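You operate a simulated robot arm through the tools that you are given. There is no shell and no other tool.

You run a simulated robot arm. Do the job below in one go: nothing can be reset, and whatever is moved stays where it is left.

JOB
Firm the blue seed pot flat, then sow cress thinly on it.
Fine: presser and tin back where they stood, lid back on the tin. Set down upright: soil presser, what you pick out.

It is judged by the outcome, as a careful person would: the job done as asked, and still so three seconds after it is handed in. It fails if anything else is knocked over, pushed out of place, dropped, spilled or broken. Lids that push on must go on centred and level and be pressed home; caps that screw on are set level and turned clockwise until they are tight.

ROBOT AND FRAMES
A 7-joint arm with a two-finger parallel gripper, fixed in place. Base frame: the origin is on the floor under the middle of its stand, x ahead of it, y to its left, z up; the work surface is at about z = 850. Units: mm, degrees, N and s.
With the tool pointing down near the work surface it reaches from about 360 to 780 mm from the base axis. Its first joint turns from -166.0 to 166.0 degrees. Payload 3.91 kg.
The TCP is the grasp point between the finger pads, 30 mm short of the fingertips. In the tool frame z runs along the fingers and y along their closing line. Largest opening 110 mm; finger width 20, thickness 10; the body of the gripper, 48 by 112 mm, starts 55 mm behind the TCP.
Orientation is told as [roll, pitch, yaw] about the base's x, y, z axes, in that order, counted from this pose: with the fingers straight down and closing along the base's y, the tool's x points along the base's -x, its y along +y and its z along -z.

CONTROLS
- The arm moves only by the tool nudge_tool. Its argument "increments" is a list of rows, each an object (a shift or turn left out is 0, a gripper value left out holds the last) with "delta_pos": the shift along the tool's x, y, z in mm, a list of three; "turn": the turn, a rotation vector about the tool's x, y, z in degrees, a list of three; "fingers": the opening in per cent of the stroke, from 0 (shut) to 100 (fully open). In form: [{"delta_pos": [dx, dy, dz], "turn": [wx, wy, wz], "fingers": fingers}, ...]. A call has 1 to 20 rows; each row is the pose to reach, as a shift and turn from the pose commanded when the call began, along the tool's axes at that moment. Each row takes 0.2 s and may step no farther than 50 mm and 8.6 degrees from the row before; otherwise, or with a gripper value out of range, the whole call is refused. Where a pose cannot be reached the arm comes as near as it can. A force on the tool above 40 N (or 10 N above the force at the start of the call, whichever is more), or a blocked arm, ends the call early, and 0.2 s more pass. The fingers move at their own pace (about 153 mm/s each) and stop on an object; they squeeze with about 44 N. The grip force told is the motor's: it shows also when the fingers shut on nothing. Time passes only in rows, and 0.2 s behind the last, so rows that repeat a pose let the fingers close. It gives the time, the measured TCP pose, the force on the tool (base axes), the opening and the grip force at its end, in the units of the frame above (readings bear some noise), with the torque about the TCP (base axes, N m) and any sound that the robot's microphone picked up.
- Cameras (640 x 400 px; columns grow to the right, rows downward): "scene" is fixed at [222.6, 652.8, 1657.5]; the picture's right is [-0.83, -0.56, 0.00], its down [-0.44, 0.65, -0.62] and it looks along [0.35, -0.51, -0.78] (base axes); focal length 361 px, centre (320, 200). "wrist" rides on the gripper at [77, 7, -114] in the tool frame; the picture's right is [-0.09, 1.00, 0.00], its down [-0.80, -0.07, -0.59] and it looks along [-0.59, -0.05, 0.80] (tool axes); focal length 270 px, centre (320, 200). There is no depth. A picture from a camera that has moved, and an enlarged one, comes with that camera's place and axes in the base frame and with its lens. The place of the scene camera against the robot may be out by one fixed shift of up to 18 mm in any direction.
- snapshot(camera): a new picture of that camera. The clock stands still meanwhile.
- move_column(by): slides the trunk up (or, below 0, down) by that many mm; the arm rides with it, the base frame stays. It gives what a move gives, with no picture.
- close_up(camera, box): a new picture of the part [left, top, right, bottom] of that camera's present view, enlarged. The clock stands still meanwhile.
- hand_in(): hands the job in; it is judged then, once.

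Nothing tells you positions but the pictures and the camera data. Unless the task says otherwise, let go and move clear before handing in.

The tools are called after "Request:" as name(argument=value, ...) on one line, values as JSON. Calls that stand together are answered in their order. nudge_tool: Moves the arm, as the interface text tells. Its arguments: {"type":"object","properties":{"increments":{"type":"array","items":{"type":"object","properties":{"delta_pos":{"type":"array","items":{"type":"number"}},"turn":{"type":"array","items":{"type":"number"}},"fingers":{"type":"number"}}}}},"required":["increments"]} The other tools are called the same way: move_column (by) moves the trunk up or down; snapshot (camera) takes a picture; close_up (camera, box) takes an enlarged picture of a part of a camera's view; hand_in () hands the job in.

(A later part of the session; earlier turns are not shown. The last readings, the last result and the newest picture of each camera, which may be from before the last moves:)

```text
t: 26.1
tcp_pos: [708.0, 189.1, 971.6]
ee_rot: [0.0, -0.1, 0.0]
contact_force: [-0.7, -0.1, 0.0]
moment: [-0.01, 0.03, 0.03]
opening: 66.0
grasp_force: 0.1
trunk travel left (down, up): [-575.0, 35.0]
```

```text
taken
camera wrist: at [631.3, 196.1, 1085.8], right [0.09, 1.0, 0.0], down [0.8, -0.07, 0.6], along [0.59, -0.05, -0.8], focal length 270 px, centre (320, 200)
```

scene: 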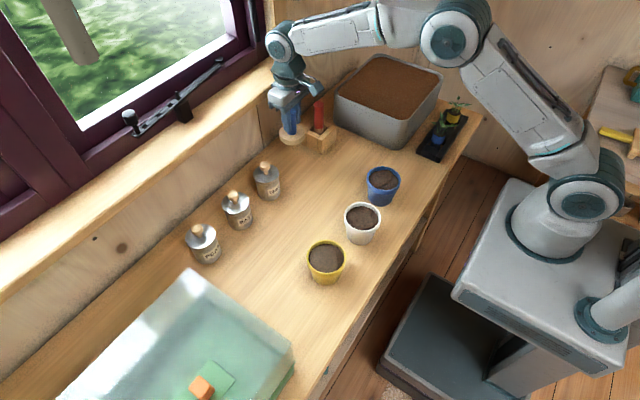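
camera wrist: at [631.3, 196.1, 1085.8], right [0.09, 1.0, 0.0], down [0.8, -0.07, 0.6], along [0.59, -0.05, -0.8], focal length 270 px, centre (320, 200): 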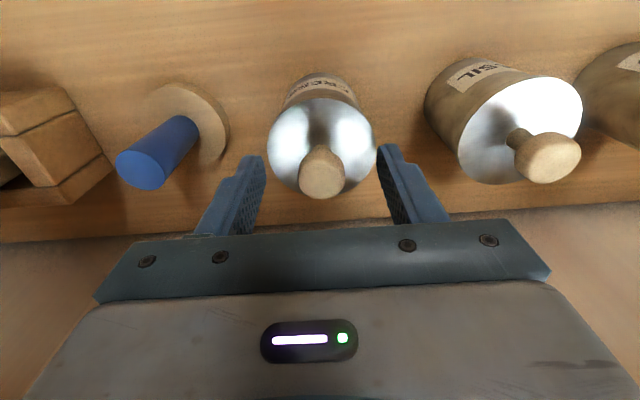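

Request:
nudge_tool(increments=[{"delta_pos": [-1.0, 0.9, 4]}, {"delta_pos": [-1.0, 0.9, 7.5]}, {"delta_pos": [-1.0, 0.9, 7.5]}])

Request:
close_up(camera="wrist", box=[220, 60, 420, 220])

Request:
close_up(camera="scene", box=[220, 120, 320, 220])

```text
t: 26.9
tcp_pos: [709.1, 190.1, 965.5]
ee_rot: [-0.1, -0.1, 0.0]
contact_force: [0.1, 0.8, -0.8]
moment: [-0.02, 0.03, -0.02]
opening: 66.1
grasp_force: 0.0
trunk travel left (down, up): [-575.0, 35.0]
```

```text
2.50 times, centred on (320, 140) of wrist
camera zoom: at [631.3, 196.9, 1078.7], right [0.09, 1.0, 0.0], down [0.8, -0.07, 0.6], along [0.59, -0.05, -0.8], focal length 676 px, centre (320, 350)
```

zoom: 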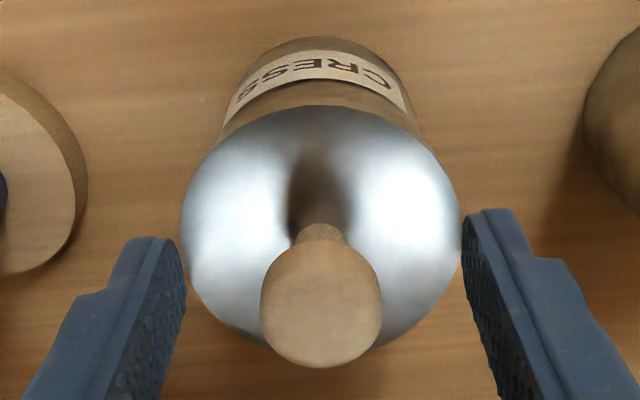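

```text
4.00 times, centred on (270, 170) of scene
camera zoom: at [222.6, 652.8, 1657.5], right [-0.83, -0.56, 0.0], down [-0.44, 0.65, -0.62], along [0.35, -0.51, -0.78], focal length 1445 px, centre (520, 320)
```

zoom: 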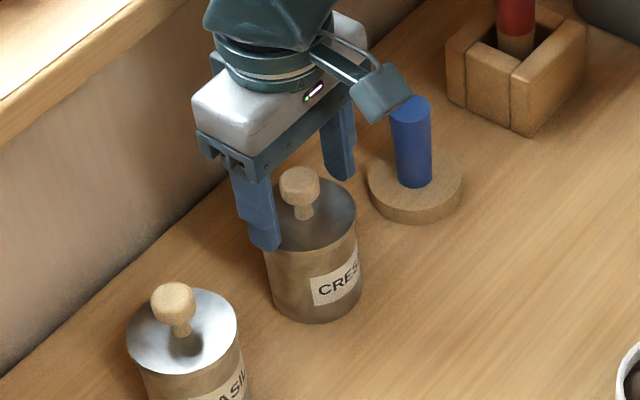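

Fingers straddle the knob above the lid. Closing on the knob.

Request:
nudge_tool(increments=[{"fingers": 0}, {"fingers": 0}, {"fingers": 0}, {"fingers": 0}])

Request:
close_up(camera="wrist", box=[220, 60, 420, 220])

```text
t: 27.9
tcp_pos: [708.2, 189.8, 966.3]
ee_rot: [0.0, -0.1, 0.0]
contact_force: [0.2, -0.5, 0.3]
moment: [-0.04, -0.02, 0.03]
opening: 22.4
grasp_force: 43.2
trunk travel left (down, up): [-575.0, 35.0]
heard: snap
```

```text
2.50 times, centred on (320, 140) of wrist
camera zoom: at [631.4, 196.8, 1078.9], right [0.09, 1.0, 0.0], down [0.8, -0.07, 0.6], along [0.59, -0.05, -0.8], focal length 676 px, centre (320, 350)
```

zoom: 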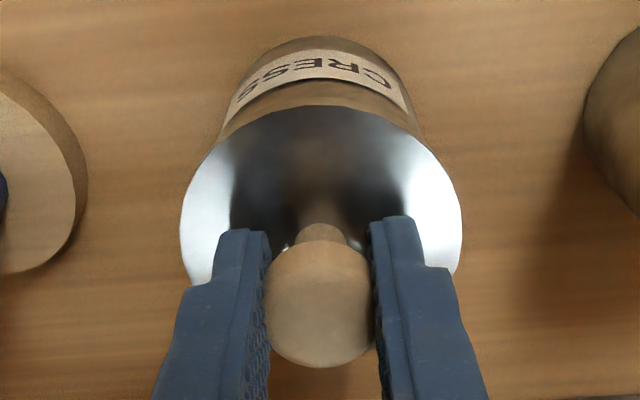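

A snap was heard as the fingers closed; I'll inspect the lid before moving.

Request:
close_up(camera="scene", box=[230, 140, 310, 210])

Request:
snapshot(camera="scene")

Request:
snapshot(camera="wrist")

```text
5.71 times, centred on (270, 175) of scene
camera zoom: at [222.6, 652.8, 1657.5], right [-0.83, -0.56, 0.0], down [-0.44, 0.65, -0.62], along [0.35, -0.51, -0.78], focal length 2064 px, centre (606, 343)
```

zoom: 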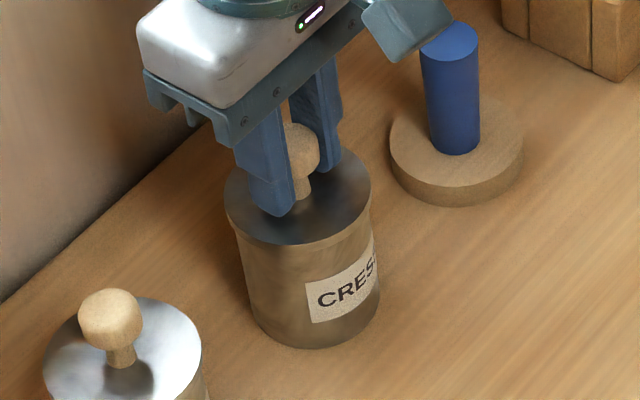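

```text
taken
```

scene: 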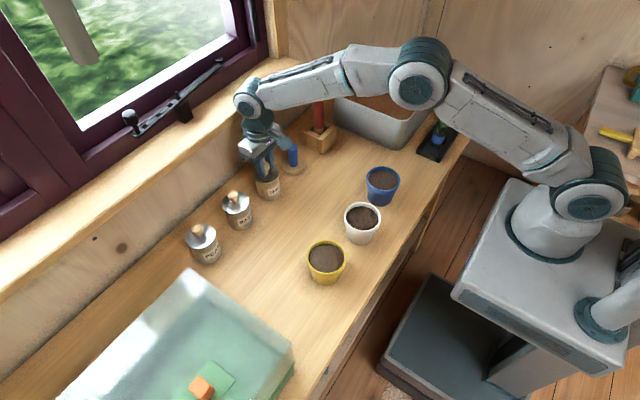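

```text
taken
camera wrist: at [631.4, 196.8, 1078.9], right [0.09, 1.0, 0.0], down [0.8, -0.07, 0.6], along [0.59, -0.05, -0.8], focal length 270 px, centre (320, 200)
```

wrist: 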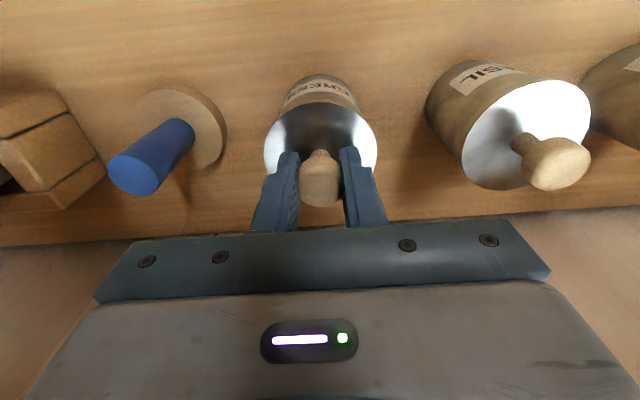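

Nothing looks damaged; the lid still sits on the tin with the knob held (22 mm). I'll raise slowly and watch the force.

Request:
nudge_tool(increments=[{"delta_pos": [0, 0, -1]}, {"delta_pos": [0, 0, -2]}, {"delta_pos": [0, 0, -3]}, {"delta_pos": [0, 0, -3]}])

Request:
close_up(camera="scene", box=[230, 140, 310, 210])

Request:
close_up(camera="wrist", box=[220, 60, 420, 220])

```text
t: 28.9
tcp_pos: [708.7, 189.3, 968.1]
ee_rot: [0.0, -0.2, 0.0]
contact_force: [-0.7, -0.2, -0.8]
moment: [-0.01, 0.02, 0.04]
opening: 22.2
grasp_force: 44.5
trunk travel left (down, up): [-575.0, 35.0]
```

```text
5.71 times, centred on (270, 175) of scene
camera zoom: at [222.6, 652.8, 1657.5], right [-0.83, -0.56, 0.0], down [-0.44, 0.65, -0.62], along [0.35, -0.51, -0.78], focal length 2064 px, centre (606, 343)
```

zoom: 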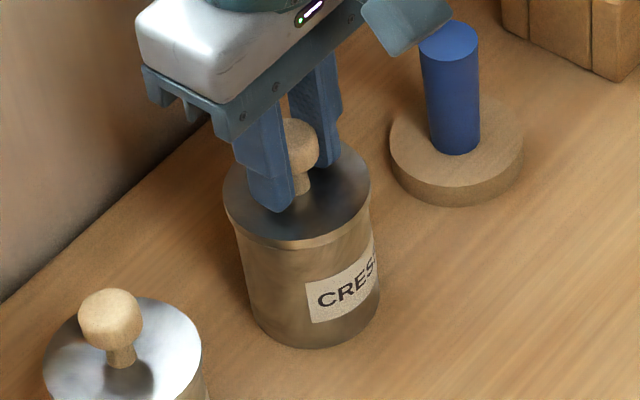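

```text
2.50 times, centred on (320, 140) of wrist
camera zoom: at [631.4, 196.8, 1081.9], right [0.09, 1.0, 0.0], down [0.8, -0.07, 0.6], along [0.59, -0.05, -0.8], focal length 676 px, centre (320, 350)
```

zoom: 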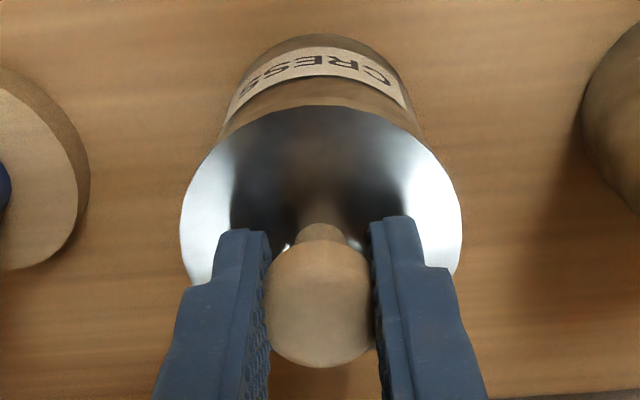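

The lid rises cleanly with the gripper while the tin stays put. I'll lift it well clear.

Request:
nudge_tool(increments=[{"delta_pos": [0, 0, -4]}, {"delta_pos": [0, 0, -10]}, {"delta_pos": [0, 0, -18]}, {"delta_pos": [0, 0, -30]}, {"delta_pos": [0, 0, -50]}, {"delta_pos": [0, 0, -75]}, {"delta_pos": [0, 0, -75]}])

Request:
snapshot(camera="wrist")

Request:
close_up(camera="scene", box=[220, 100, 320, 210])

```text
t: 30.5
tcp_pos: [709.3, 189.6, 1043.8]
ee_rot: [-0.1, -0.1, -0.1]
contact_force: [-0.7, 0.0, -0.5]
moment: [0.0, 0.01, -0.02]
opening: 22.3
grasp_force: 44.3
trunk travel left (down, up): [-575.0, 35.0]
```

```text
taken
camera wrist: at [631.9, 197.0, 1158.4], right [0.09, 1.0, 0.0], down [0.8, -0.07, 0.6], along [0.59, -0.05, -0.8], focal length 270 px, centre (320, 200)
```

wrist: 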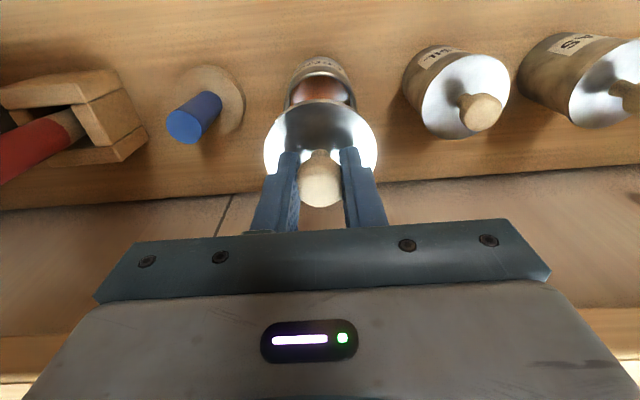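

```text
3.64 times, centred on (270, 155) of scene
camera zoom: at [222.6, 652.8, 1657.5], right [-0.83, -0.56, 0.0], down [-0.44, 0.65, -0.62], along [0.35, -0.51, -0.78], focal length 1314 px, centre (502, 364)
```

zoom: 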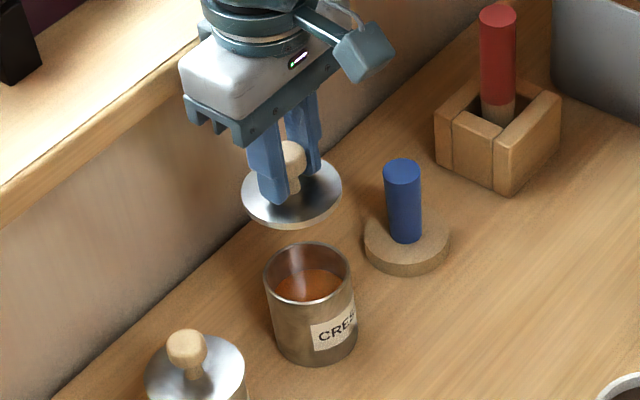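

The open tin shows a reddish-brown seed fill. I'll set the lid down, knob up, on the clear bench at about (595, 190).

Request:
nudge_tool(increments=[{"delta_pos": [30, 0, 0]}, {"delta_pos": [70, 0, 0]}, {"delta_pos": [114, 0, 0]}, {"delta_pos": [114, 0, 40]}, {"delta_pos": [114, 0, 85]}, {"delta_pos": [114, 0, 125]}, {"delta_pos": [114, 0, 125]}])

Request:
snapshot(camera="wrist")

Request:
close_up(camera="scene", box=[220, 120, 360, 240])

```text
t: 32.1
tcp_pos: [595.1, 189.3, 918.5]
ee_rot: [0.0, -0.1, 0.0]
contact_force: [0.6, 0.0, 0.1]
moment: [0.0, 0.0, -0.03]
opening: 22.0
grasp_force: 43.6
trunk travel left (down, up): [-575.0, 35.0]
```

```text
taken
camera wrist: at [518.4, 196.1, 1031.5], right [0.09, 1.0, 0.0], down [0.8, -0.07, 0.6], along [0.59, -0.05, -0.8], focal length 270 px, centre (320, 200)
```

wrist: 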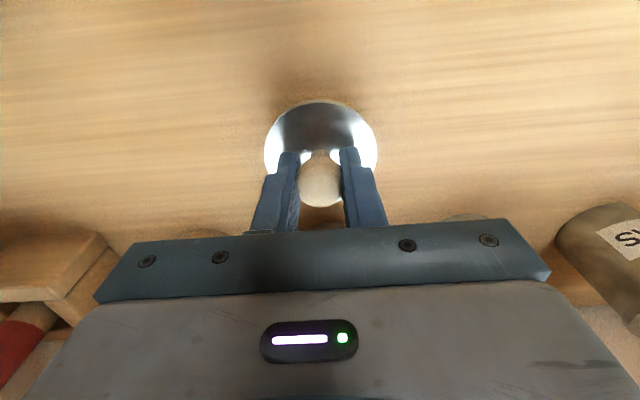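

```text
3.33 times, centred on (290, 180) of scene
camera zoom: at [222.6, 652.8, 1657.5], right [-0.83, -0.56, 0.0], down [-0.44, 0.65, -0.62], along [0.35, -0.51, -0.78], focal length 1204 px, centre (420, 267)
```

zoom: 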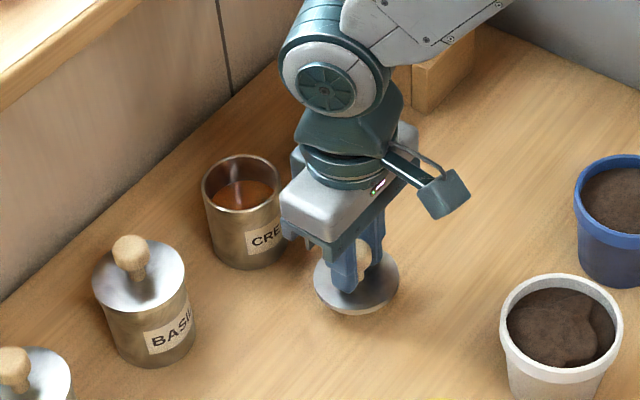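

Lowering the lid the last stretch in small steps until it touches.

Request:
nudge_tool(increments=[{"delta_pos": [0, 0, 5]}, {"delta_pos": [0, 0, 10]}, {"delta_pos": [0, 0, 10]}])

Request:
close_up(camera="scene", box=[280, 160, 360, 230])

```text
t: 32.9
tcp_pos: [595.5, 189.8, 908.7]
ee_rot: [0.0, -0.2, 0.0]
contact_force: [0.1, -0.6, 0.2]
moment: [0.0, -0.03, -0.02]
opening: 22.1
grasp_force: 44.1
trunk travel left (down, up): [-575.0, 35.0]
```

```text
5.71 times, centred on (320, 195) of scene
camera zoom: at [222.6, 652.8, 1657.5], right [-0.83, -0.56, 0.0], down [-0.44, 0.65, -0.62], along [0.35, -0.51, -0.78], focal length 2064 px, centre (320, 229)
```

zoom: 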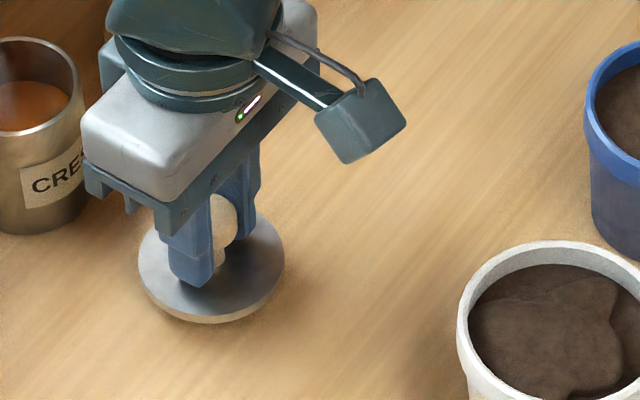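

Request:
nudge_tool(increments=[{"delta_pos": [0, 0, 2]}, {"delta_pos": [0, 0, 4]}, {"delta_pos": [0, 0, 6]}, {"delta_pos": [0, 0, 6]}])

```text
t: 33.9
tcp_pos: [595.9, 190.4, 901.8]
ee_rot: [0.1, -0.1, -0.1]
contact_force: [-1.0, -0.1, -0.5]
moment: [-0.01, 0.02, -0.04]
opening: 22.1
grasp_force: 43.5
trunk travel left (down, up): [-575.0, 35.0]
```

Request:
nudge_tool(increments=[{"delta_pos": [0, 0, 1.5]}, {"delta_pos": [0, 0, 3]}, {"delta_pos": [0, 0, 4]}, {"delta_pos": [0, 0, 4]}])

Request:
close_up(camera="scene", box=[280, 160, 360, 230])

```text
t: 34.9
tcp_pos: [595.6, 190.2, 899.4]
ee_rot: [0.1, -0.2, 0.1]
contact_force: [0.6, 0.0, 0.0]
moment: [0.01, 0.01, 0.02]
opening: 22.1
grasp_force: 43.8
trunk travel left (down, up): [-575.0, 35.0]
```

```text
5.71 times, centred on (320, 195) of scene
camera zoom: at [222.6, 652.8, 1657.5], right [-0.83, -0.56, 0.0], down [-0.44, 0.65, -0.62], along [0.35, -0.51, -0.78], focal length 2064 px, centre (320, 229)
```

zoom: 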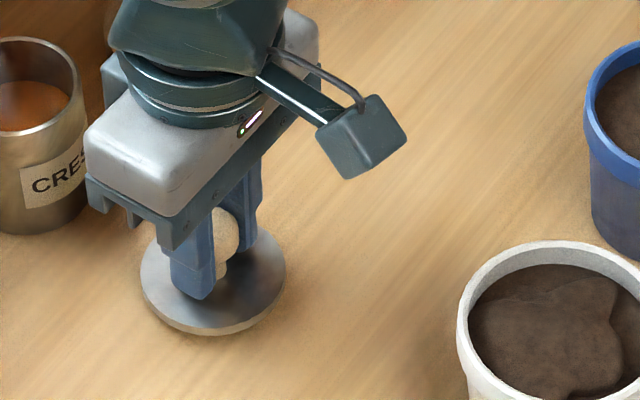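

Request:
nudge_tool(increments=[{"delta_pos": [0, 0, 1]}, {"delta_pos": [0, 0, 2]}, {"delta_pos": [0, 0, 3]}, {"delta_pos": [0, 0, 3]}])

```text
t: 35.9
tcp_pos: [595.9, 189.7, 894.7]
ee_rot: [0.1, -0.2, 0.0]
contact_force: [0.3, -0.6, -0.1]
moment: [0.02, 0.05, -0.01]
opening: 22.3
grasp_force: 44.3
trunk travel left (down, up): [-575.0, 35.0]
```

Request:
nudge_tool(increments=[{"delta_pos": [0, 0, 0.7]}, {"delta_pos": [0, 0, 1.4]}, {"delta_pos": [0, 0, 2]}, {"delta_pos": [0, 0, 2]}])

Request:
close_up(camera="scene", box=[280, 160, 360, 230])

Request:
snapshot(camera="wrist")

```text
t: 36.9
tcp_pos: [595.9, 189.1, 890.8]
ee_rot: [0.0, -0.1, 0.0]
contact_force: [-0.1, 0.2, -0.3]
moment: [0.02, 0.01, -0.01]
opening: 22.3
grasp_force: 44.1
trunk travel left (down, up): [-575.0, 35.0]
```

```text
5.71 times, centred on (320, 195) of scene
camera zoom: at [222.6, 652.8, 1657.5], right [-0.83, -0.56, 0.0], down [-0.44, 0.65, -0.62], along [0.35, -0.51, -0.78], focal length 2064 px, centre (320, 229)
```

zoom: 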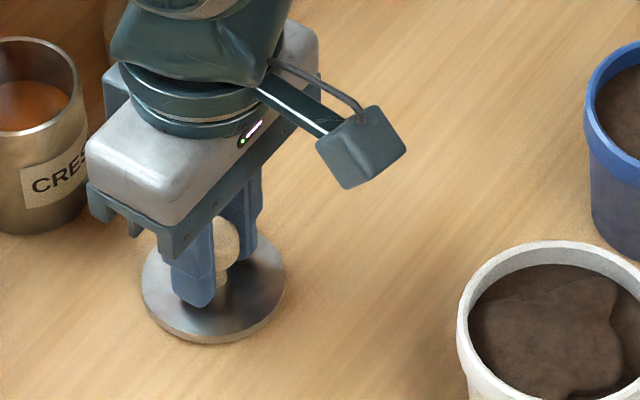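

```text
taken
camera wrist: at [517.9, 196.2, 1006.4], right [0.09, 1.0, 0.0], down [0.8, -0.07, 0.6], along [0.59, -0.05, -0.8], focal length 270 px, centre (320, 200)
```

wrist: 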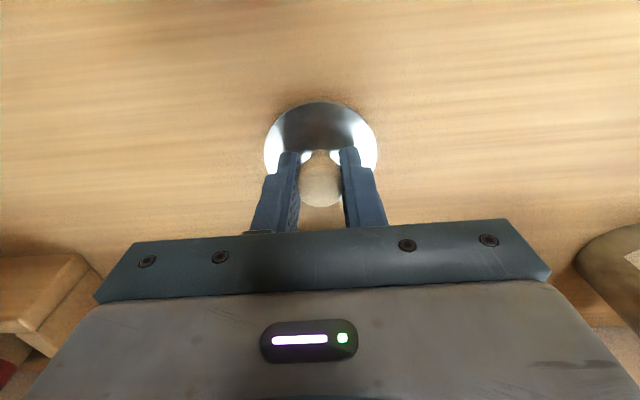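

Request:
nudge_tool(increments=[{"delta_pos": [0, 0, 0.7]}, {"delta_pos": [0, 0, 1.4]}, {"delta_pos": [0, 0, 1.4]}])

```text
t: 37.7
tcp_pos: [595.6, 188.9, 891.2]
ee_rot: [0.0, -0.1, -0.1]
contact_force: [-0.4, -0.6, -0.1]
moment: [0.0, -0.02, 0.01]
opening: 22.4
grasp_force: 43.8
trunk travel left (down, up): [-575.0, 35.0]
```

Request:
nudge_tool(increments=[{"delta_pos": [0, 0, 0.7]}, {"delta_pos": [0, 0, 1.4]}, {"delta_pos": [0, 0, 1.4]}])

Request:
close_up(camera="wrist", box=[240, 80, 400, 220])

```text
t: 38.5
tcp_pos: [596.2, 190.3, 890.1]
ee_rot: [0.0, -0.1, -0.1]
contact_force: [-0.2, -0.1, -0.2]
moment: [0.0, -0.01, -0.01]
opening: 22.2
grasp_force: 44.3
trunk travel left (down, up): [-575.0, 35.0]
```

```text
2.86 times, centred on (320, 150) of wrist
camera zoom: at [518.1, 196.9, 1004.3], right [0.09, 1.0, 0.0], down [0.8, -0.07, 0.6], along [0.59, -0.05, -0.8], focal length 772 px, centre (320, 343)
```

zoom: 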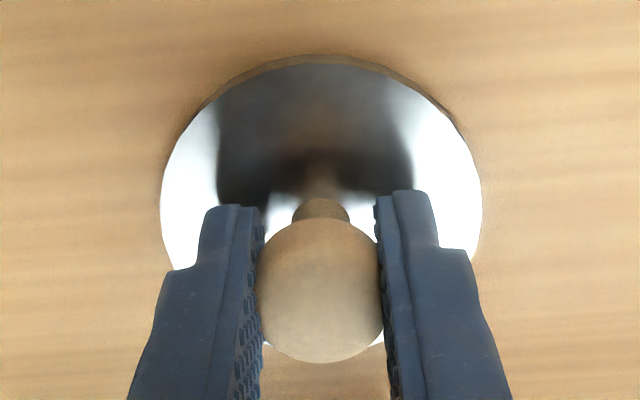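

Request:
nudge_tool(increments=[{"delta_pos": [0, 0, 0.6]}, {"delta_pos": [0, 0, 1.2]}, {"delta_pos": [0, 0, 1.2]}])

```text
t: 39.3
tcp_pos: [595.3, 190.8, 890.9]
ee_rot: [0.1, -0.2, 0.0]
contact_force: [0.7, -0.3, 8.9]
moment: [-0.02, 0.06, -0.01]
opening: 21.9
grasp_force: 43.6
trunk travel left (down, up): [-575.0, 35.0]
```

The lid is on the bench. Releasing and rising.

Request:
nudge_tool(increments=[{"delta_pos": [0, 0, -0.6], "fingers": 55}, {"delta_pos": [0, 0, -0.6]}, {"delta_pos": [0, 0, -0.6]}, {"delta_pos": [0, 0, -20]}, {"delta_pos": [0, 0, -60]}, {"delta_pos": [0, 0, -105]}, {"delta_pos": [0, 0, -150]}, {"delta_pos": [0, 0, -170]}, {"delta_pos": [0, 0, -170]}])

Request:
snapshot(camera="wrist")

Request:
snapshot(camera="scene")

Request:
close_up(camera="scene", box=[220, 120, 360, 240])

```text
t: 41.3
tcp_pos: [597.8, 189.5, 1058.3]
ee_rot: [0.0, 0.0, 0.0]
contact_force: [-0.2, -0.6, 0.3]
moment: [0.0, 0.01, 0.02]
opening: 60.7
grasp_force: 0.1
trunk travel left (down, up): [-575.0, 35.0]
```

```text
taken
camera wrist: at [519.6, 196.6, 1172.3], right [0.09, 1.0, 0.0], down [0.8, -0.07, 0.6], along [0.59, -0.05, -0.8], focal length 270 px, centre (320, 200)
```

wrist: 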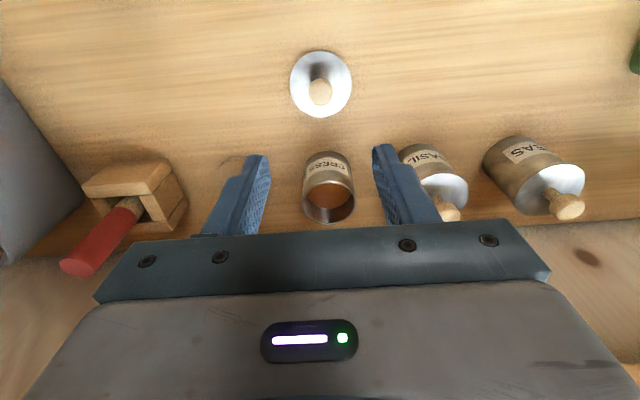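

```text
taken
```

scene: 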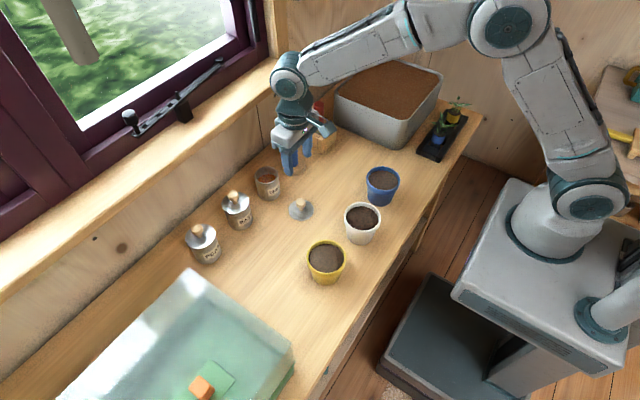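

```text
3.33 times, centred on (290, 180) of scene
camera zoom: at [222.6, 652.8, 1657.5], right [-0.83, -0.56, 0.0], down [-0.44, 0.65, -0.62], along [0.35, -0.51, -0.78], focal length 1204 px, centre (420, 267)
```

zoom: 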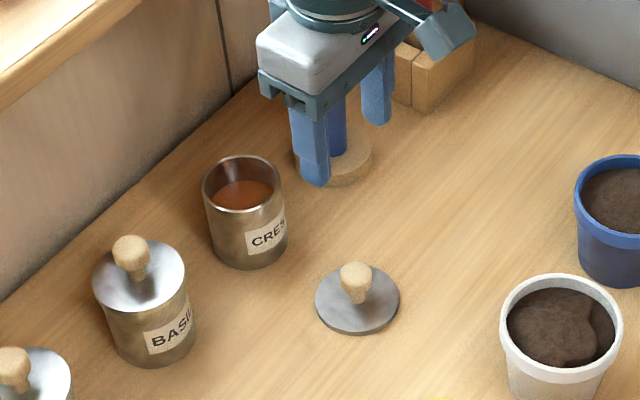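

The lid is standing cleanly at about (596, 190). Before lifting the tin I'll rehearse the pouring tilt with an empty hand, high above the blue pot.

Request:
nudge_tool(increments=[{"delta_pos": [30, -27, -20]}, {"delta_pos": [60, -54, -40]}, {"delta_pos": [90, -82, -60]}, {"delta_pos": [120, -110, -70]}, {"delta_pos": [150, -137, -80]}, {"delta_pos": [177, -162, -90]}, {"delta_pos": [177, -162, -90]}])

Request:
nudge_tool(increments=[{"turn": [0, 8, 0]}, {"turn": [0, 16, 0]}, {"turn": [0, 24, 0]}, {"turn": [0, 32, 0]}, {"turn": [0, 40, 0]}, {"turn": [0, 40, 0]}])

Request:
snapshot(camera="scene")

```text
t: 42.9
tcp_pos: [419.7, 28.2, 1148.8]
ee_rot: [0.0, -0.1, 0.0]
contact_force: [0.6, -0.2, 0.4]
moment: [0.01, -0.02, -0.03]
opening: 60.5
grasp_force: 0.1
trunk travel left (down, up): [-575.0, 35.0]
```

```text
t: 44.3
tcp_pos: [417.0, 27.3, 1149.5]
ee_rot: [0.1, 40.0, 0.0]
contact_force: [0.1, 0.3, 0.3]
moment: [-0.03, -0.01, 0.01]
opening: 60.5
grasp_force: 0.0
trunk travel left (down, up): [-575.0, 35.0]
```

```text
taken
```

scene: 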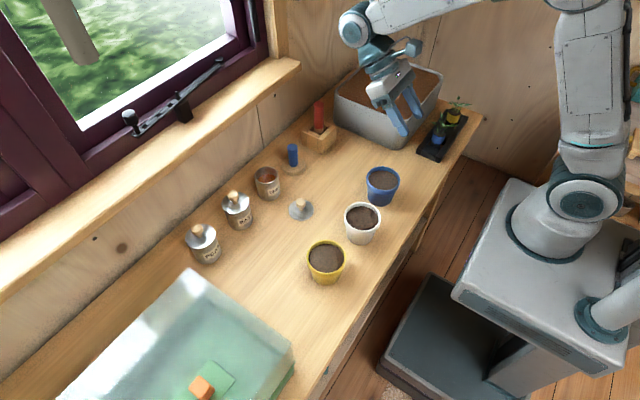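

Request:
nudge_tool(increments=[{"turn": [0, 8, 0]}, {"turn": [0, 16, 0]}, {"turn": [0, 24, 0]}, {"turn": [0, 32, 0]}, {"turn": [0, 40, 0]}, {"turn": [0, 48, 0]}, {"turn": [0, 56, 0]}, {"turn": [0, 60, 0]}, {"turn": [0, 60, 0]}])

Request:
snapshot(camera="scene")

Request:
snapshot(camera="wrist")

```text
t: 46.3
tcp_pos: [330.4, -40.2, 1045.5]
ee_rot: [-172.6, 85.6, -174.5]
contact_force: [-0.8, 1.1, -0.2]
moment: [0.0, -0.01, 0.02]
opening: 60.7
grasp_force: 0.1
out of reach, approached as far as the arm can: row 3, 4, 5, 6, 7, 8, 9
trunk travel left (down, up): [-575.0, 35.0]
```

```text
taken
```

scene: 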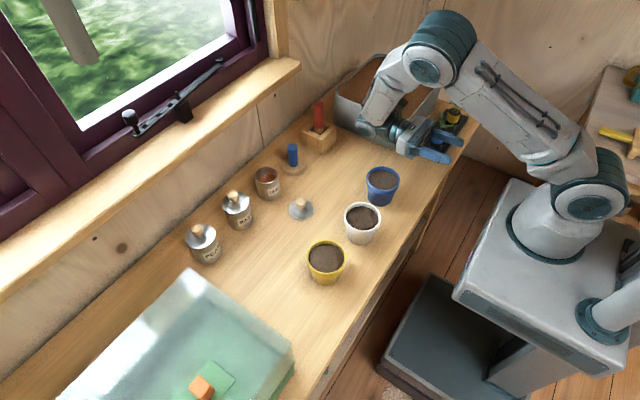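

```text
taken
camera wrist: at [450.2, -37.4, 1113.3], right [0.03, 0.99, -0.1], down [0.53, -0.1, -0.84], along [-0.85, -0.03, -0.53], focal length 270 px, centre (320, 200)
```

wrist: 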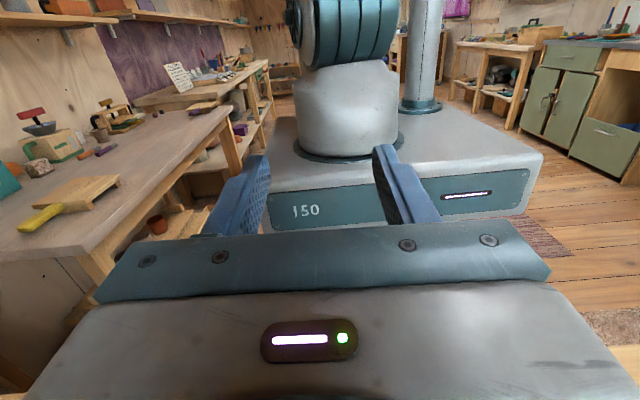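

That tilt about the far side runs out of reach (the arm drifted to (330, -40)). I'll back out carefully: untilt gradually, then try the sideways variant.

Request:
nudge_tool(increments=[{"turn": [0, -4, 0]}, {"turn": [0, -8, 0]}, {"turn": [0, -12, 0]}])

Request:
snapshot(camera="scene")

```text
t: 47.1
tcp_pos: [336.6, -38.2, 1045.8]
ee_rot: [-4.2, 82.3, -6.1]
contact_force: [-0.4, 0.5, -0.9]
moment: [-0.02, 0.03, 0.05]
opening: 60.5
grasp_force: 0.1
trunk travel left (down, up): [-575.0, 35.0]
```

```text
taken
```

scene: 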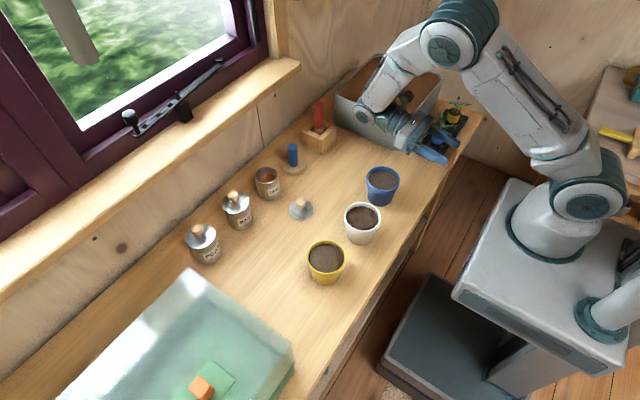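

Request:
nudge_tool(increments=[{"delta_pos": [15, 0, 0], "turn": [0, -8, 0]}, {"delta_pos": [30, 0, 0], "turn": [0, -16, 0]}, {"delta_pos": [45, 0, 0], "turn": [0, -24, 0]}, {"delta_pos": [60, 0, 0], "turn": [0, -32, 0]}, {"delta_pos": [70, 0, 0], "turn": [0, -40, 0]}, {"delta_pos": [80, 0, 0], "turn": [0, -48, 0]}, {"delta_pos": [80, 0, 0], "turn": [0, -56, 0]}, {"delta_pos": [80, 0, 0], "turn": [0, -64, 0]}, {"delta_pos": [80, 0, 0], "turn": [0, -64, 0]}])

Request:
snapshot(camera="scene")

```text
t: 49.1
tcp_pos: [325.8, -34.6, 1127.0]
ee_rot: [-0.6, 18.3, -2.1]
contact_force: [0.9, 1.0, 0.2]
moment: [0.02, 0.0, -0.01]
opening: 60.5
grasp_force: 0.1
trunk travel left (down, up): [-575.0, 35.0]
```

```text
taken
```

scene: 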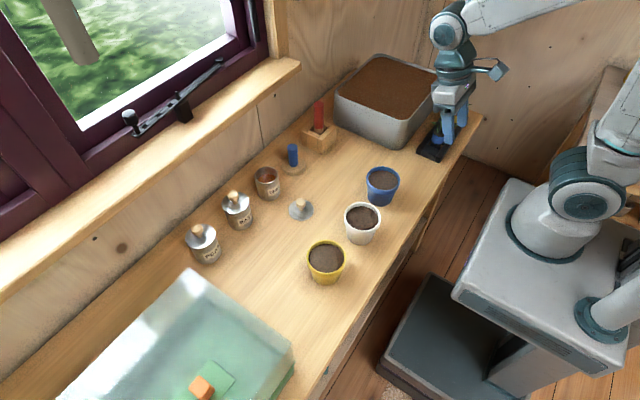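

Request:
nudge_tool(increments=[{"turn": [0, -8, -1]}, {"turn": [-0.5, -16, -1.8]}, {"turn": [-0.5, -18.3, -2]}, {"turn": [-0.5, -18.3, -2]}])

```text
t: 50.1
tcp_pos: [326.0, -33.5, 1127.5]
ee_rot: [0.2, 0.1, -0.1]
contact_force: [0.8, -0.1, -0.2]
moment: [-0.03, 0.03, 0.01]
opening: 60.6
grasp_force: 0.0
trunk travel left (down, up): [-575.0, 35.0]
```

Orientation restored. Now I'll rehearse the sideways variant: move over the pot, yaw 90 degrees, then tilt in small increments.

Request:
nudge_tool(increments=[{"delta_pos": [-38, 18, 10]}, {"delta_pos": [-76, 36, 20]}, {"delta_pos": [-115, 53, 30]}, {"delta_pos": [-115, 53, 30]}])

Request:
nudge_tool(increments=[{"turn": [0, 0, -8]}, {"turn": [0, 0, -16]}, {"turn": [0, 0, -24]}, {"turn": [0, 0, -32]}, {"turn": [0, 0, -40]}, {"turn": [0, 0, -48]}, {"turn": [0, 0, -56]}, {"turn": [0, 0, -64]}, {"turn": [0, 0, -72]}, {"turn": [0, 0, -80]}, {"turn": [0, 0, -88]}, {"turn": [0, 0, -90]}, {"turn": [0, 0, -90]}])

Request:
snapshot(camera="scene")

```text
t: 51.1
tcp_pos: [442.1, 17.5, 1097.0]
ee_rot: [0.3, 0.1, -0.1]
contact_force: [-0.7, -0.1, 0.6]
moment: [0.02, -0.01, 0.02]
opening: 60.4
grasp_force: 0.1
trunk travel left (down, up): [-575.0, 35.0]
```

```text
t: 53.9
tcp_pos: [442.7, 19.1, 1098.2]
ee_rot: [0.0, -0.2, 90.0]
contact_force: [0.5, -0.4, 0.6]
moment: [0.0, 0.01, 0.01]
opening: 60.4
grasp_force: 0.0
trunk travel left (down, up): [-575.0, 35.0]
```

```text
taken
```

scene: 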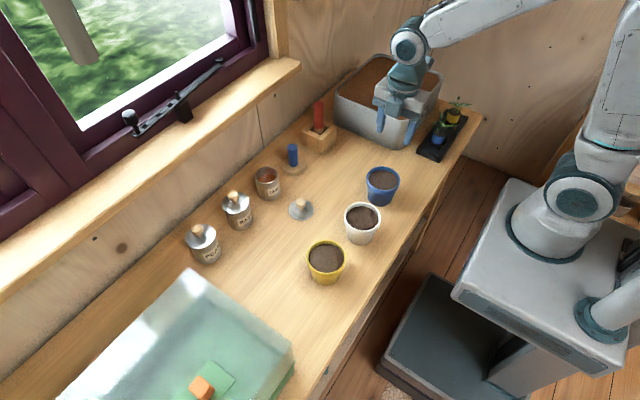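

Request:
nudge_tool(increments=[{"turn": [0, 8, 0]}, {"turn": [0, 16, 0]}, {"turn": [0, 24, 0]}, {"turn": [0, 32, 0]}, {"turn": [0, 40, 0]}, {"turn": [0, 48, 0]}, {"turn": [0, 56, 0]}, {"turn": [0, 60, 0]}, {"turn": [0, 60, 0]}])

Request:
snapshot(camera="scene")

```text
t: 55.9
tcp_pos: [442.4, 19.2, 1098.0]
ee_rot: [0.2, 59.9, 90.2]
contact_force: [0.1, 0.5, -0.3]
moment: [-0.03, 0.05, -0.03]
opening: 60.6
grasp_force: 0.1
trunk travel left (down, up): [-575.0, 35.0]
```

```text
taken
```

scene: 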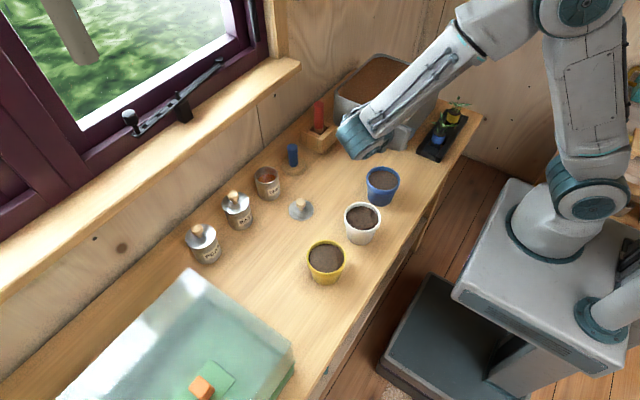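

Request:
nudge_tool(increments=[{"turn": [0, 8, 0]}, {"turn": [0, 16, 0]}, {"turn": [0, 24, 0]}, {"turn": [0, 30, 0]}, {"turn": [0, 30, 0]}])

Request:
snapshot(camera="scene")

Request:
snapshot(camera="wrist")

```text
t: 57.1
tcp_pos: [441.3, 18.8, 1098.4]
ee_rot: [22.8, 89.9, 112.7]
contact_force: [0.4, 0.6, 1.1]
moment: [-0.02, 0.0, -0.02]
opening: 60.7
grasp_force: 0.0
trunk travel left (down, up): [-575.0, 35.0]
```

```text
taken
```

scene: 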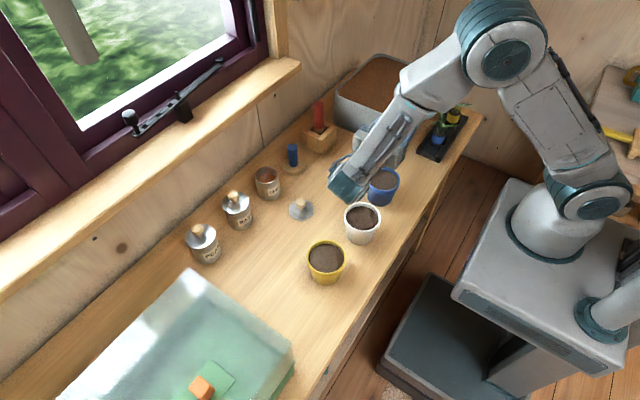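

```text
taken
camera wrist: at [434.7, 134.1, 1174.6], right [-1.0, 0.0, -0.09], down [0.07, 0.6, -0.8], along [0.05, -0.8, -0.59], focal length 270 px, centre (320, 200)
```

wrist: 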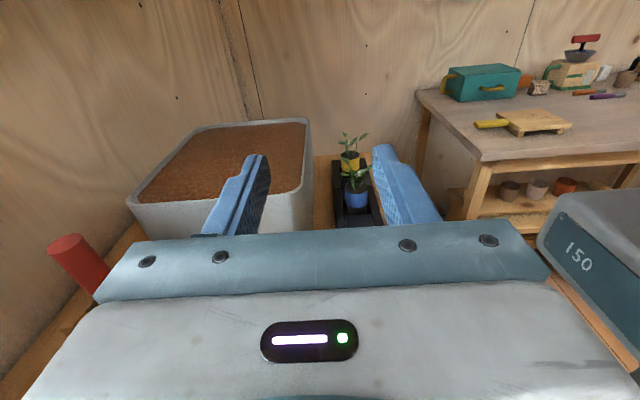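

The sideways tilt reaches 90 degrees fine. I'll test lowering in this attitude, checking clearance over the white pot.

Request:
nudge_tool(increments=[{"delta_pos": [-25, 0, 0]}, {"delta_pos": [-50, 0, 0]}, {"delta_pos": [-50, 0, 0]}])

Request:
close_up(camera="scene", box=[280, 80, 480, 260])

Request:
snapshot(camera="wrist")

```text
t: 57.9
tcp_pos: [442.2, 21.8, 1049.7]
ee_rot: [26.0, 89.7, 115.9]
contact_force: [0.4, -0.1, -1.4]
moment: [0.04, 0.0, 0.0]
opening: 60.4
grasp_force: 0.1
trunk travel left (down, up): [-575.0, 35.0]
```

```text
2.22 times, centred on (380, 170) of scene
camera zoom: at [222.6, 652.8, 1657.5], right [-0.83, -0.56, 0.0], down [-0.44, 0.65, -0.62], along [0.35, -0.51, -0.78], focal length 803 px, centre (187, 267)
```

zoom: 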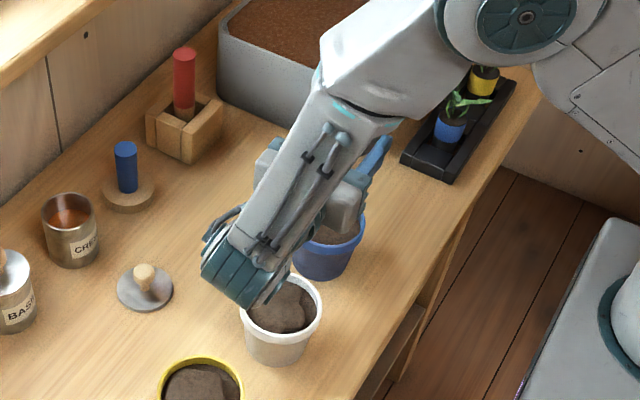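

```text
taken
camera wrist: at [435.1, 135.6, 1125.2], right [-1.0, 0.0, -0.09], down [0.07, 0.6, -0.8], along [0.05, -0.8, -0.6], focal length 270 px, centre (320, 200)
```

wrist: 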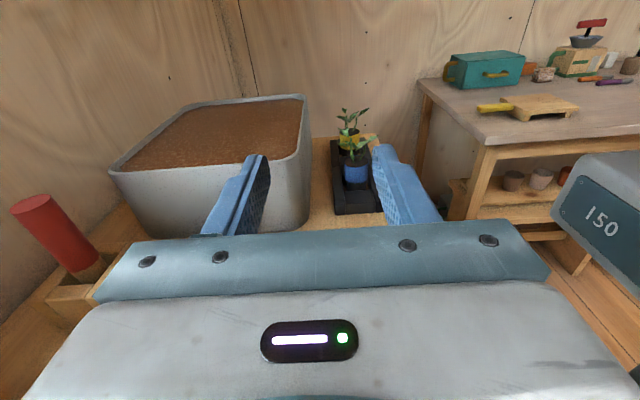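

At 90 degrees the wrist gets low near the yellow pot. I'll swing the approach 45 degrees so the hand lies over clear bench, and test reach there.

Request:
nudge_tool(increments=[{"turn": [-8, 0, 0]}, {"turn": [-16, 0, 0]}, {"turn": [-24, 0, 0]}, {"turn": [-32, 0, 0]}, {"turn": [-32, 0, 0]}])

Request:
close_up(camera="scene", box=[280, 80, 480, 260])

```text
t: 59.1
tcp_pos: [442.4, 19.1, 1047.0]
ee_rot: [65.9, 89.7, 123.9]
contact_force: [1.1, 0.2, -0.2]
moment: [-0.01, 0.02, 0.03]
opening: 60.2
grasp_force: 0.0
trunk travel left (down, up): [-575.0, 35.0]
```

```text
2.22 times, centred on (380, 170) of scene
camera zoom: at [222.6, 652.8, 1657.5], right [-0.83, -0.56, 0.0], down [-0.44, 0.65, -0.62], along [0.35, -0.51, -0.78], focal length 803 px, centre (187, 267)
```

zoom: 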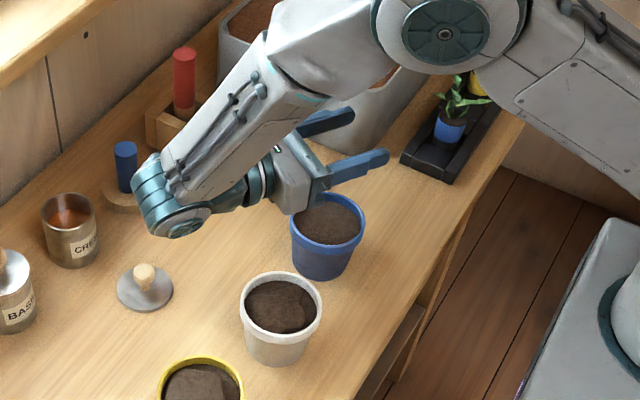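

Yaw about 58 degrees works at full tilt with the wrist over clear bench. I'll test lowering to pouring height and a bit more tilt here.

Request:
nudge_tool(increments=[{"delta_pos": [-25, 0, 0]}, {"delta_pos": [-50, 0, 0]}, {"delta_pos": [-50, 0, 0], "turn": [0, 4, 0]}, {"delta_pos": [-50, 0, 0], "turn": [0, 8, 0]}, {"delta_pos": [-50, 0, 0], "turn": [0, 8, 0]}])

Request:
close_up(camera="scene", box=[280, 80, 480, 260])

Request:
snapshot(camera="wrist")

```text
t: 60.3
tcp_pos: [441.1, 20.1, 996.2]
ee_rot: [178.4, 82.1, -123.8]
contact_force: [0.6, 0.4, 0.0]
moment: [-0.03, 0.0, 0.0]
opening: 60.8
grasp_force: 0.0
trunk travel left (down, up): [-575.0, 35.0]
```

```text
2.22 times, centred on (380, 170) of scene
camera zoom: at [222.6, 652.8, 1657.5], right [-0.83, -0.56, 0.0], down [-0.44, 0.65, -0.62], along [0.35, -0.51, -0.78], focal length 803 px, centre (187, 267)
```

zoom: 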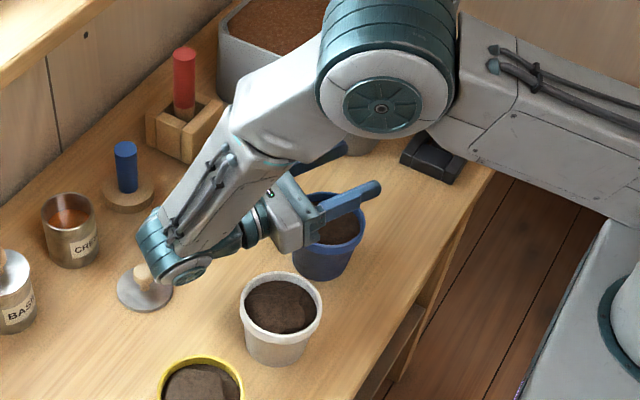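

```text
taken
camera wrist: at [501.6, 128.6, 1056.5], right [-0.85, 0.52, -0.08], down [0.31, 0.37, -0.88], along [-0.42, -0.77, -0.48], focal length 270 px, centre (320, 200)
```

wrist: 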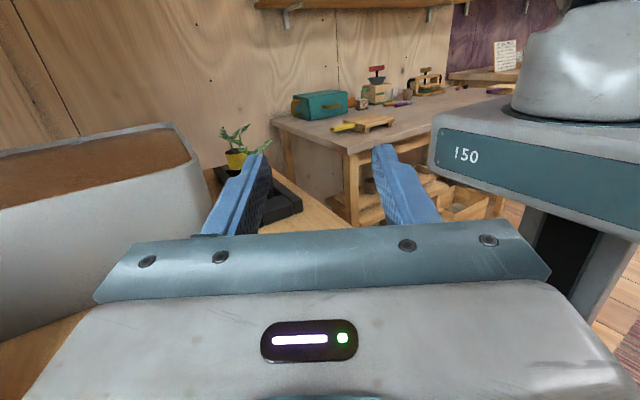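

Full tilt is reachable at pouring height. Backing out now: raise and untilt to tool-down.

Request:
nudge_tool(increments=[{"delta_pos": [20, 0, 0], "turn": [0, -8, 0]}, {"delta_pos": [40, 0, 0], "turn": [0, -16, 0]}, {"delta_pos": [60, 0, 0], "turn": [0, -24, 0]}, {"delta_pos": [80, 0, 0], "turn": [0, -32, 0]}, {"delta_pos": [80, 0, 0], "turn": [0, -40, 0]}, {"delta_pos": [80, 0, 0], "turn": [0, -48, 0]}, {"delta_pos": [80, 0, 0], "turn": [0, -56, 0]}, {"delta_pos": [80, 0, 0], "turn": [0, -64, 0]}, {"delta_pos": [80, 0, 0], "turn": [0, -72, 0]}, {"delta_pos": [80, 0, 0], "turn": [0, -80, 0]}, {"delta_pos": [80, 0, 0], "turn": [0, -88, 0]}, {"delta_pos": [80, 0, 0], "turn": [0, -96, 0]}, {"delta_pos": [80, 0, 0], "turn": [0, -98, 0]}, {"delta_pos": [80, 0, 0], "turn": [0, -98, 0]}])

Request:
snapshot(camera="scene")

```text
t: 63.3
tcp_pos: [447.0, 29.3, 1078.8]
ee_rot: [0.2, -0.2, 57.8]
contact_force: [-0.1, -1.0, -0.3]
moment: [0.0, 0.02, 0.0]
opening: 60.3
grasp_force: 0.1
trunk travel left (down, up): [-575.0, 35.0]
```

```text
taken
```

scene: 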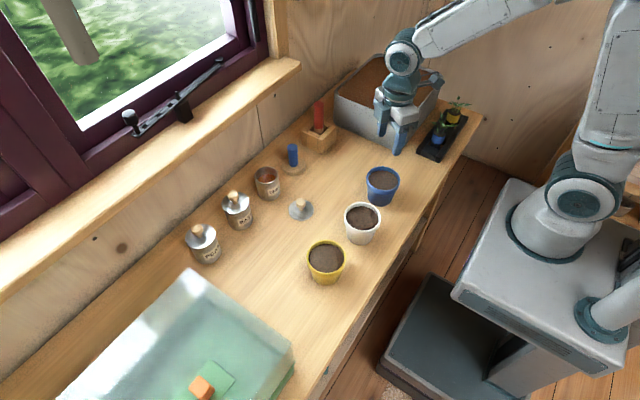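

Request:
nudge_tool(increments=[{"turn": [0, 0, 8]}, {"turn": [0, 0, 16]}, {"turn": [0, 0, 24]}, {"turn": [0, 0, 32]}, {"turn": [0, 0, 40]}, {"turn": [0, 0, 48]}, {"turn": [0.1, 0.2, 56], "fingers": 90}, {"turn": [0.1, 0.2, 57.8]}, {"turn": [0.1, 0.2, 57.8]}])

Request:
nudge_tool(increments=[{"delta_pos": [-40, 25, 0]}, {"delta_pos": [-80, 50, 0]}, {"delta_pos": [-120, 75, 0]}, {"delta_pos": [-160, 100, 0]}, {"delta_pos": [-200, 125, 0]}, {"delta_pos": [-240, 148, 0]}, {"delta_pos": [-262, 161, 0]}, {"delta_pos": [-262, 161, 0]}])

Request:
snapshot(camera="wrist")

Request:
close_up(camera="wrist", box=[240, 30, 400, 170])

```text
t: 65.3
tcp_pos: [448.1, 28.7, 1076.1]
ee_rot: [0.1, 0.2, 0.0]
contact_force: [-0.3, 0.3, 0.8]
moment: [-0.01, 0.04, -0.01]
opening: 98.8
grasp_force: 0.0
trunk travel left (down, up): [-575.0, 35.0]
```

```text
t: 67.1
tcp_pos: [710.1, 192.5, 1075.3]
ee_rot: [0.2, 0.4, 0.0]
contact_force: [-0.4, -0.6, -0.7]
moment: [0.06, -0.02, 0.04]
opening: 99.2
grasp_force: 0.1
trunk travel left (down, up): [-575.0, 35.0]
```

```text
taken
camera wrist: at [634.3, 198.9, 1190.4], right [0.09, 1.0, 0.0], down [0.8, -0.07, 0.59], along [0.59, -0.05, -0.81], focal length 270 px, centre (320, 200)
```

wrist: 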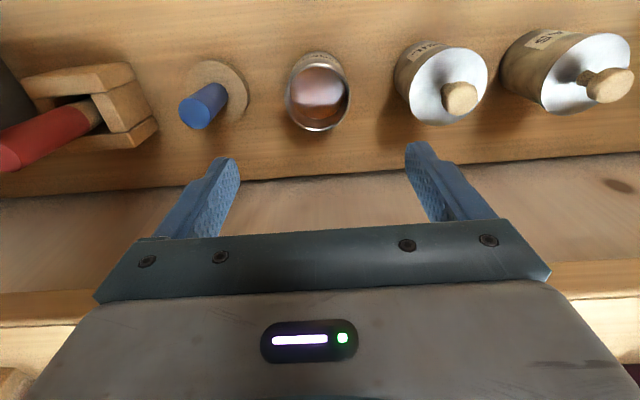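

```text
2.86 times, centred on (320, 100) of wrist
camera zoom: at [634.3, 198.9, 1190.4], right [0.09, 1.0, 0.0], down [0.8, -0.07, 0.59], along [0.59, -0.05, -0.81], focal length 772 px, centre (320, 486)
```

zoom: 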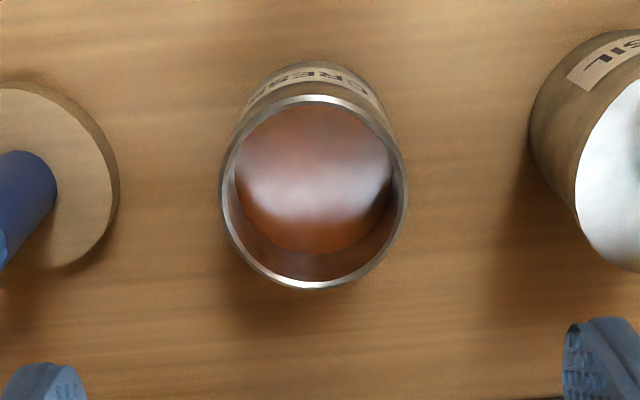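

The tin is open with seed filling more than half. I'll come down around the tin body (opening 99 mm) and grip it at z about 905, first stopping partway to verify alignment.

Request:
nudge_tool(increments=[{"delta_pos": [2, -2.1, 40], "turn": [0, -0.3, 0]}, {"delta_pos": [2, -2.1, 80], "turn": [0, -0.3, 0]}, {"delta_pos": [2, -2.1, 115], "turn": [0, -0.3, 0]}, {"delta_pos": [2, -2.1, 115], "turn": [0, -0.3, 0]}])

Request:
snapshot(camera="wrist")

```text
t: 68.1
tcp_pos: [705.2, 189.8, 960.3]
ee_rot: [0.0, -0.2, 0.1]
contact_force: [0.8, -0.5, -1.1]
moment: [-0.01, 0.01, 0.01]
opening: 99.1
grasp_force: 0.0
trunk travel left (down, up): [-575.0, 35.0]
```

```text
taken
camera wrist: at [628.4, 197.1, 1074.3], right [0.09, 1.0, 0.0], down [0.8, -0.07, 0.6], along [0.59, -0.05, -0.8], focal length 270 px, centre (320, 200)
```

wrist: 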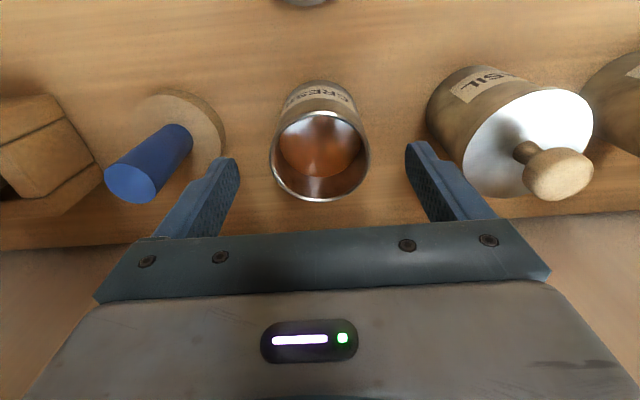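

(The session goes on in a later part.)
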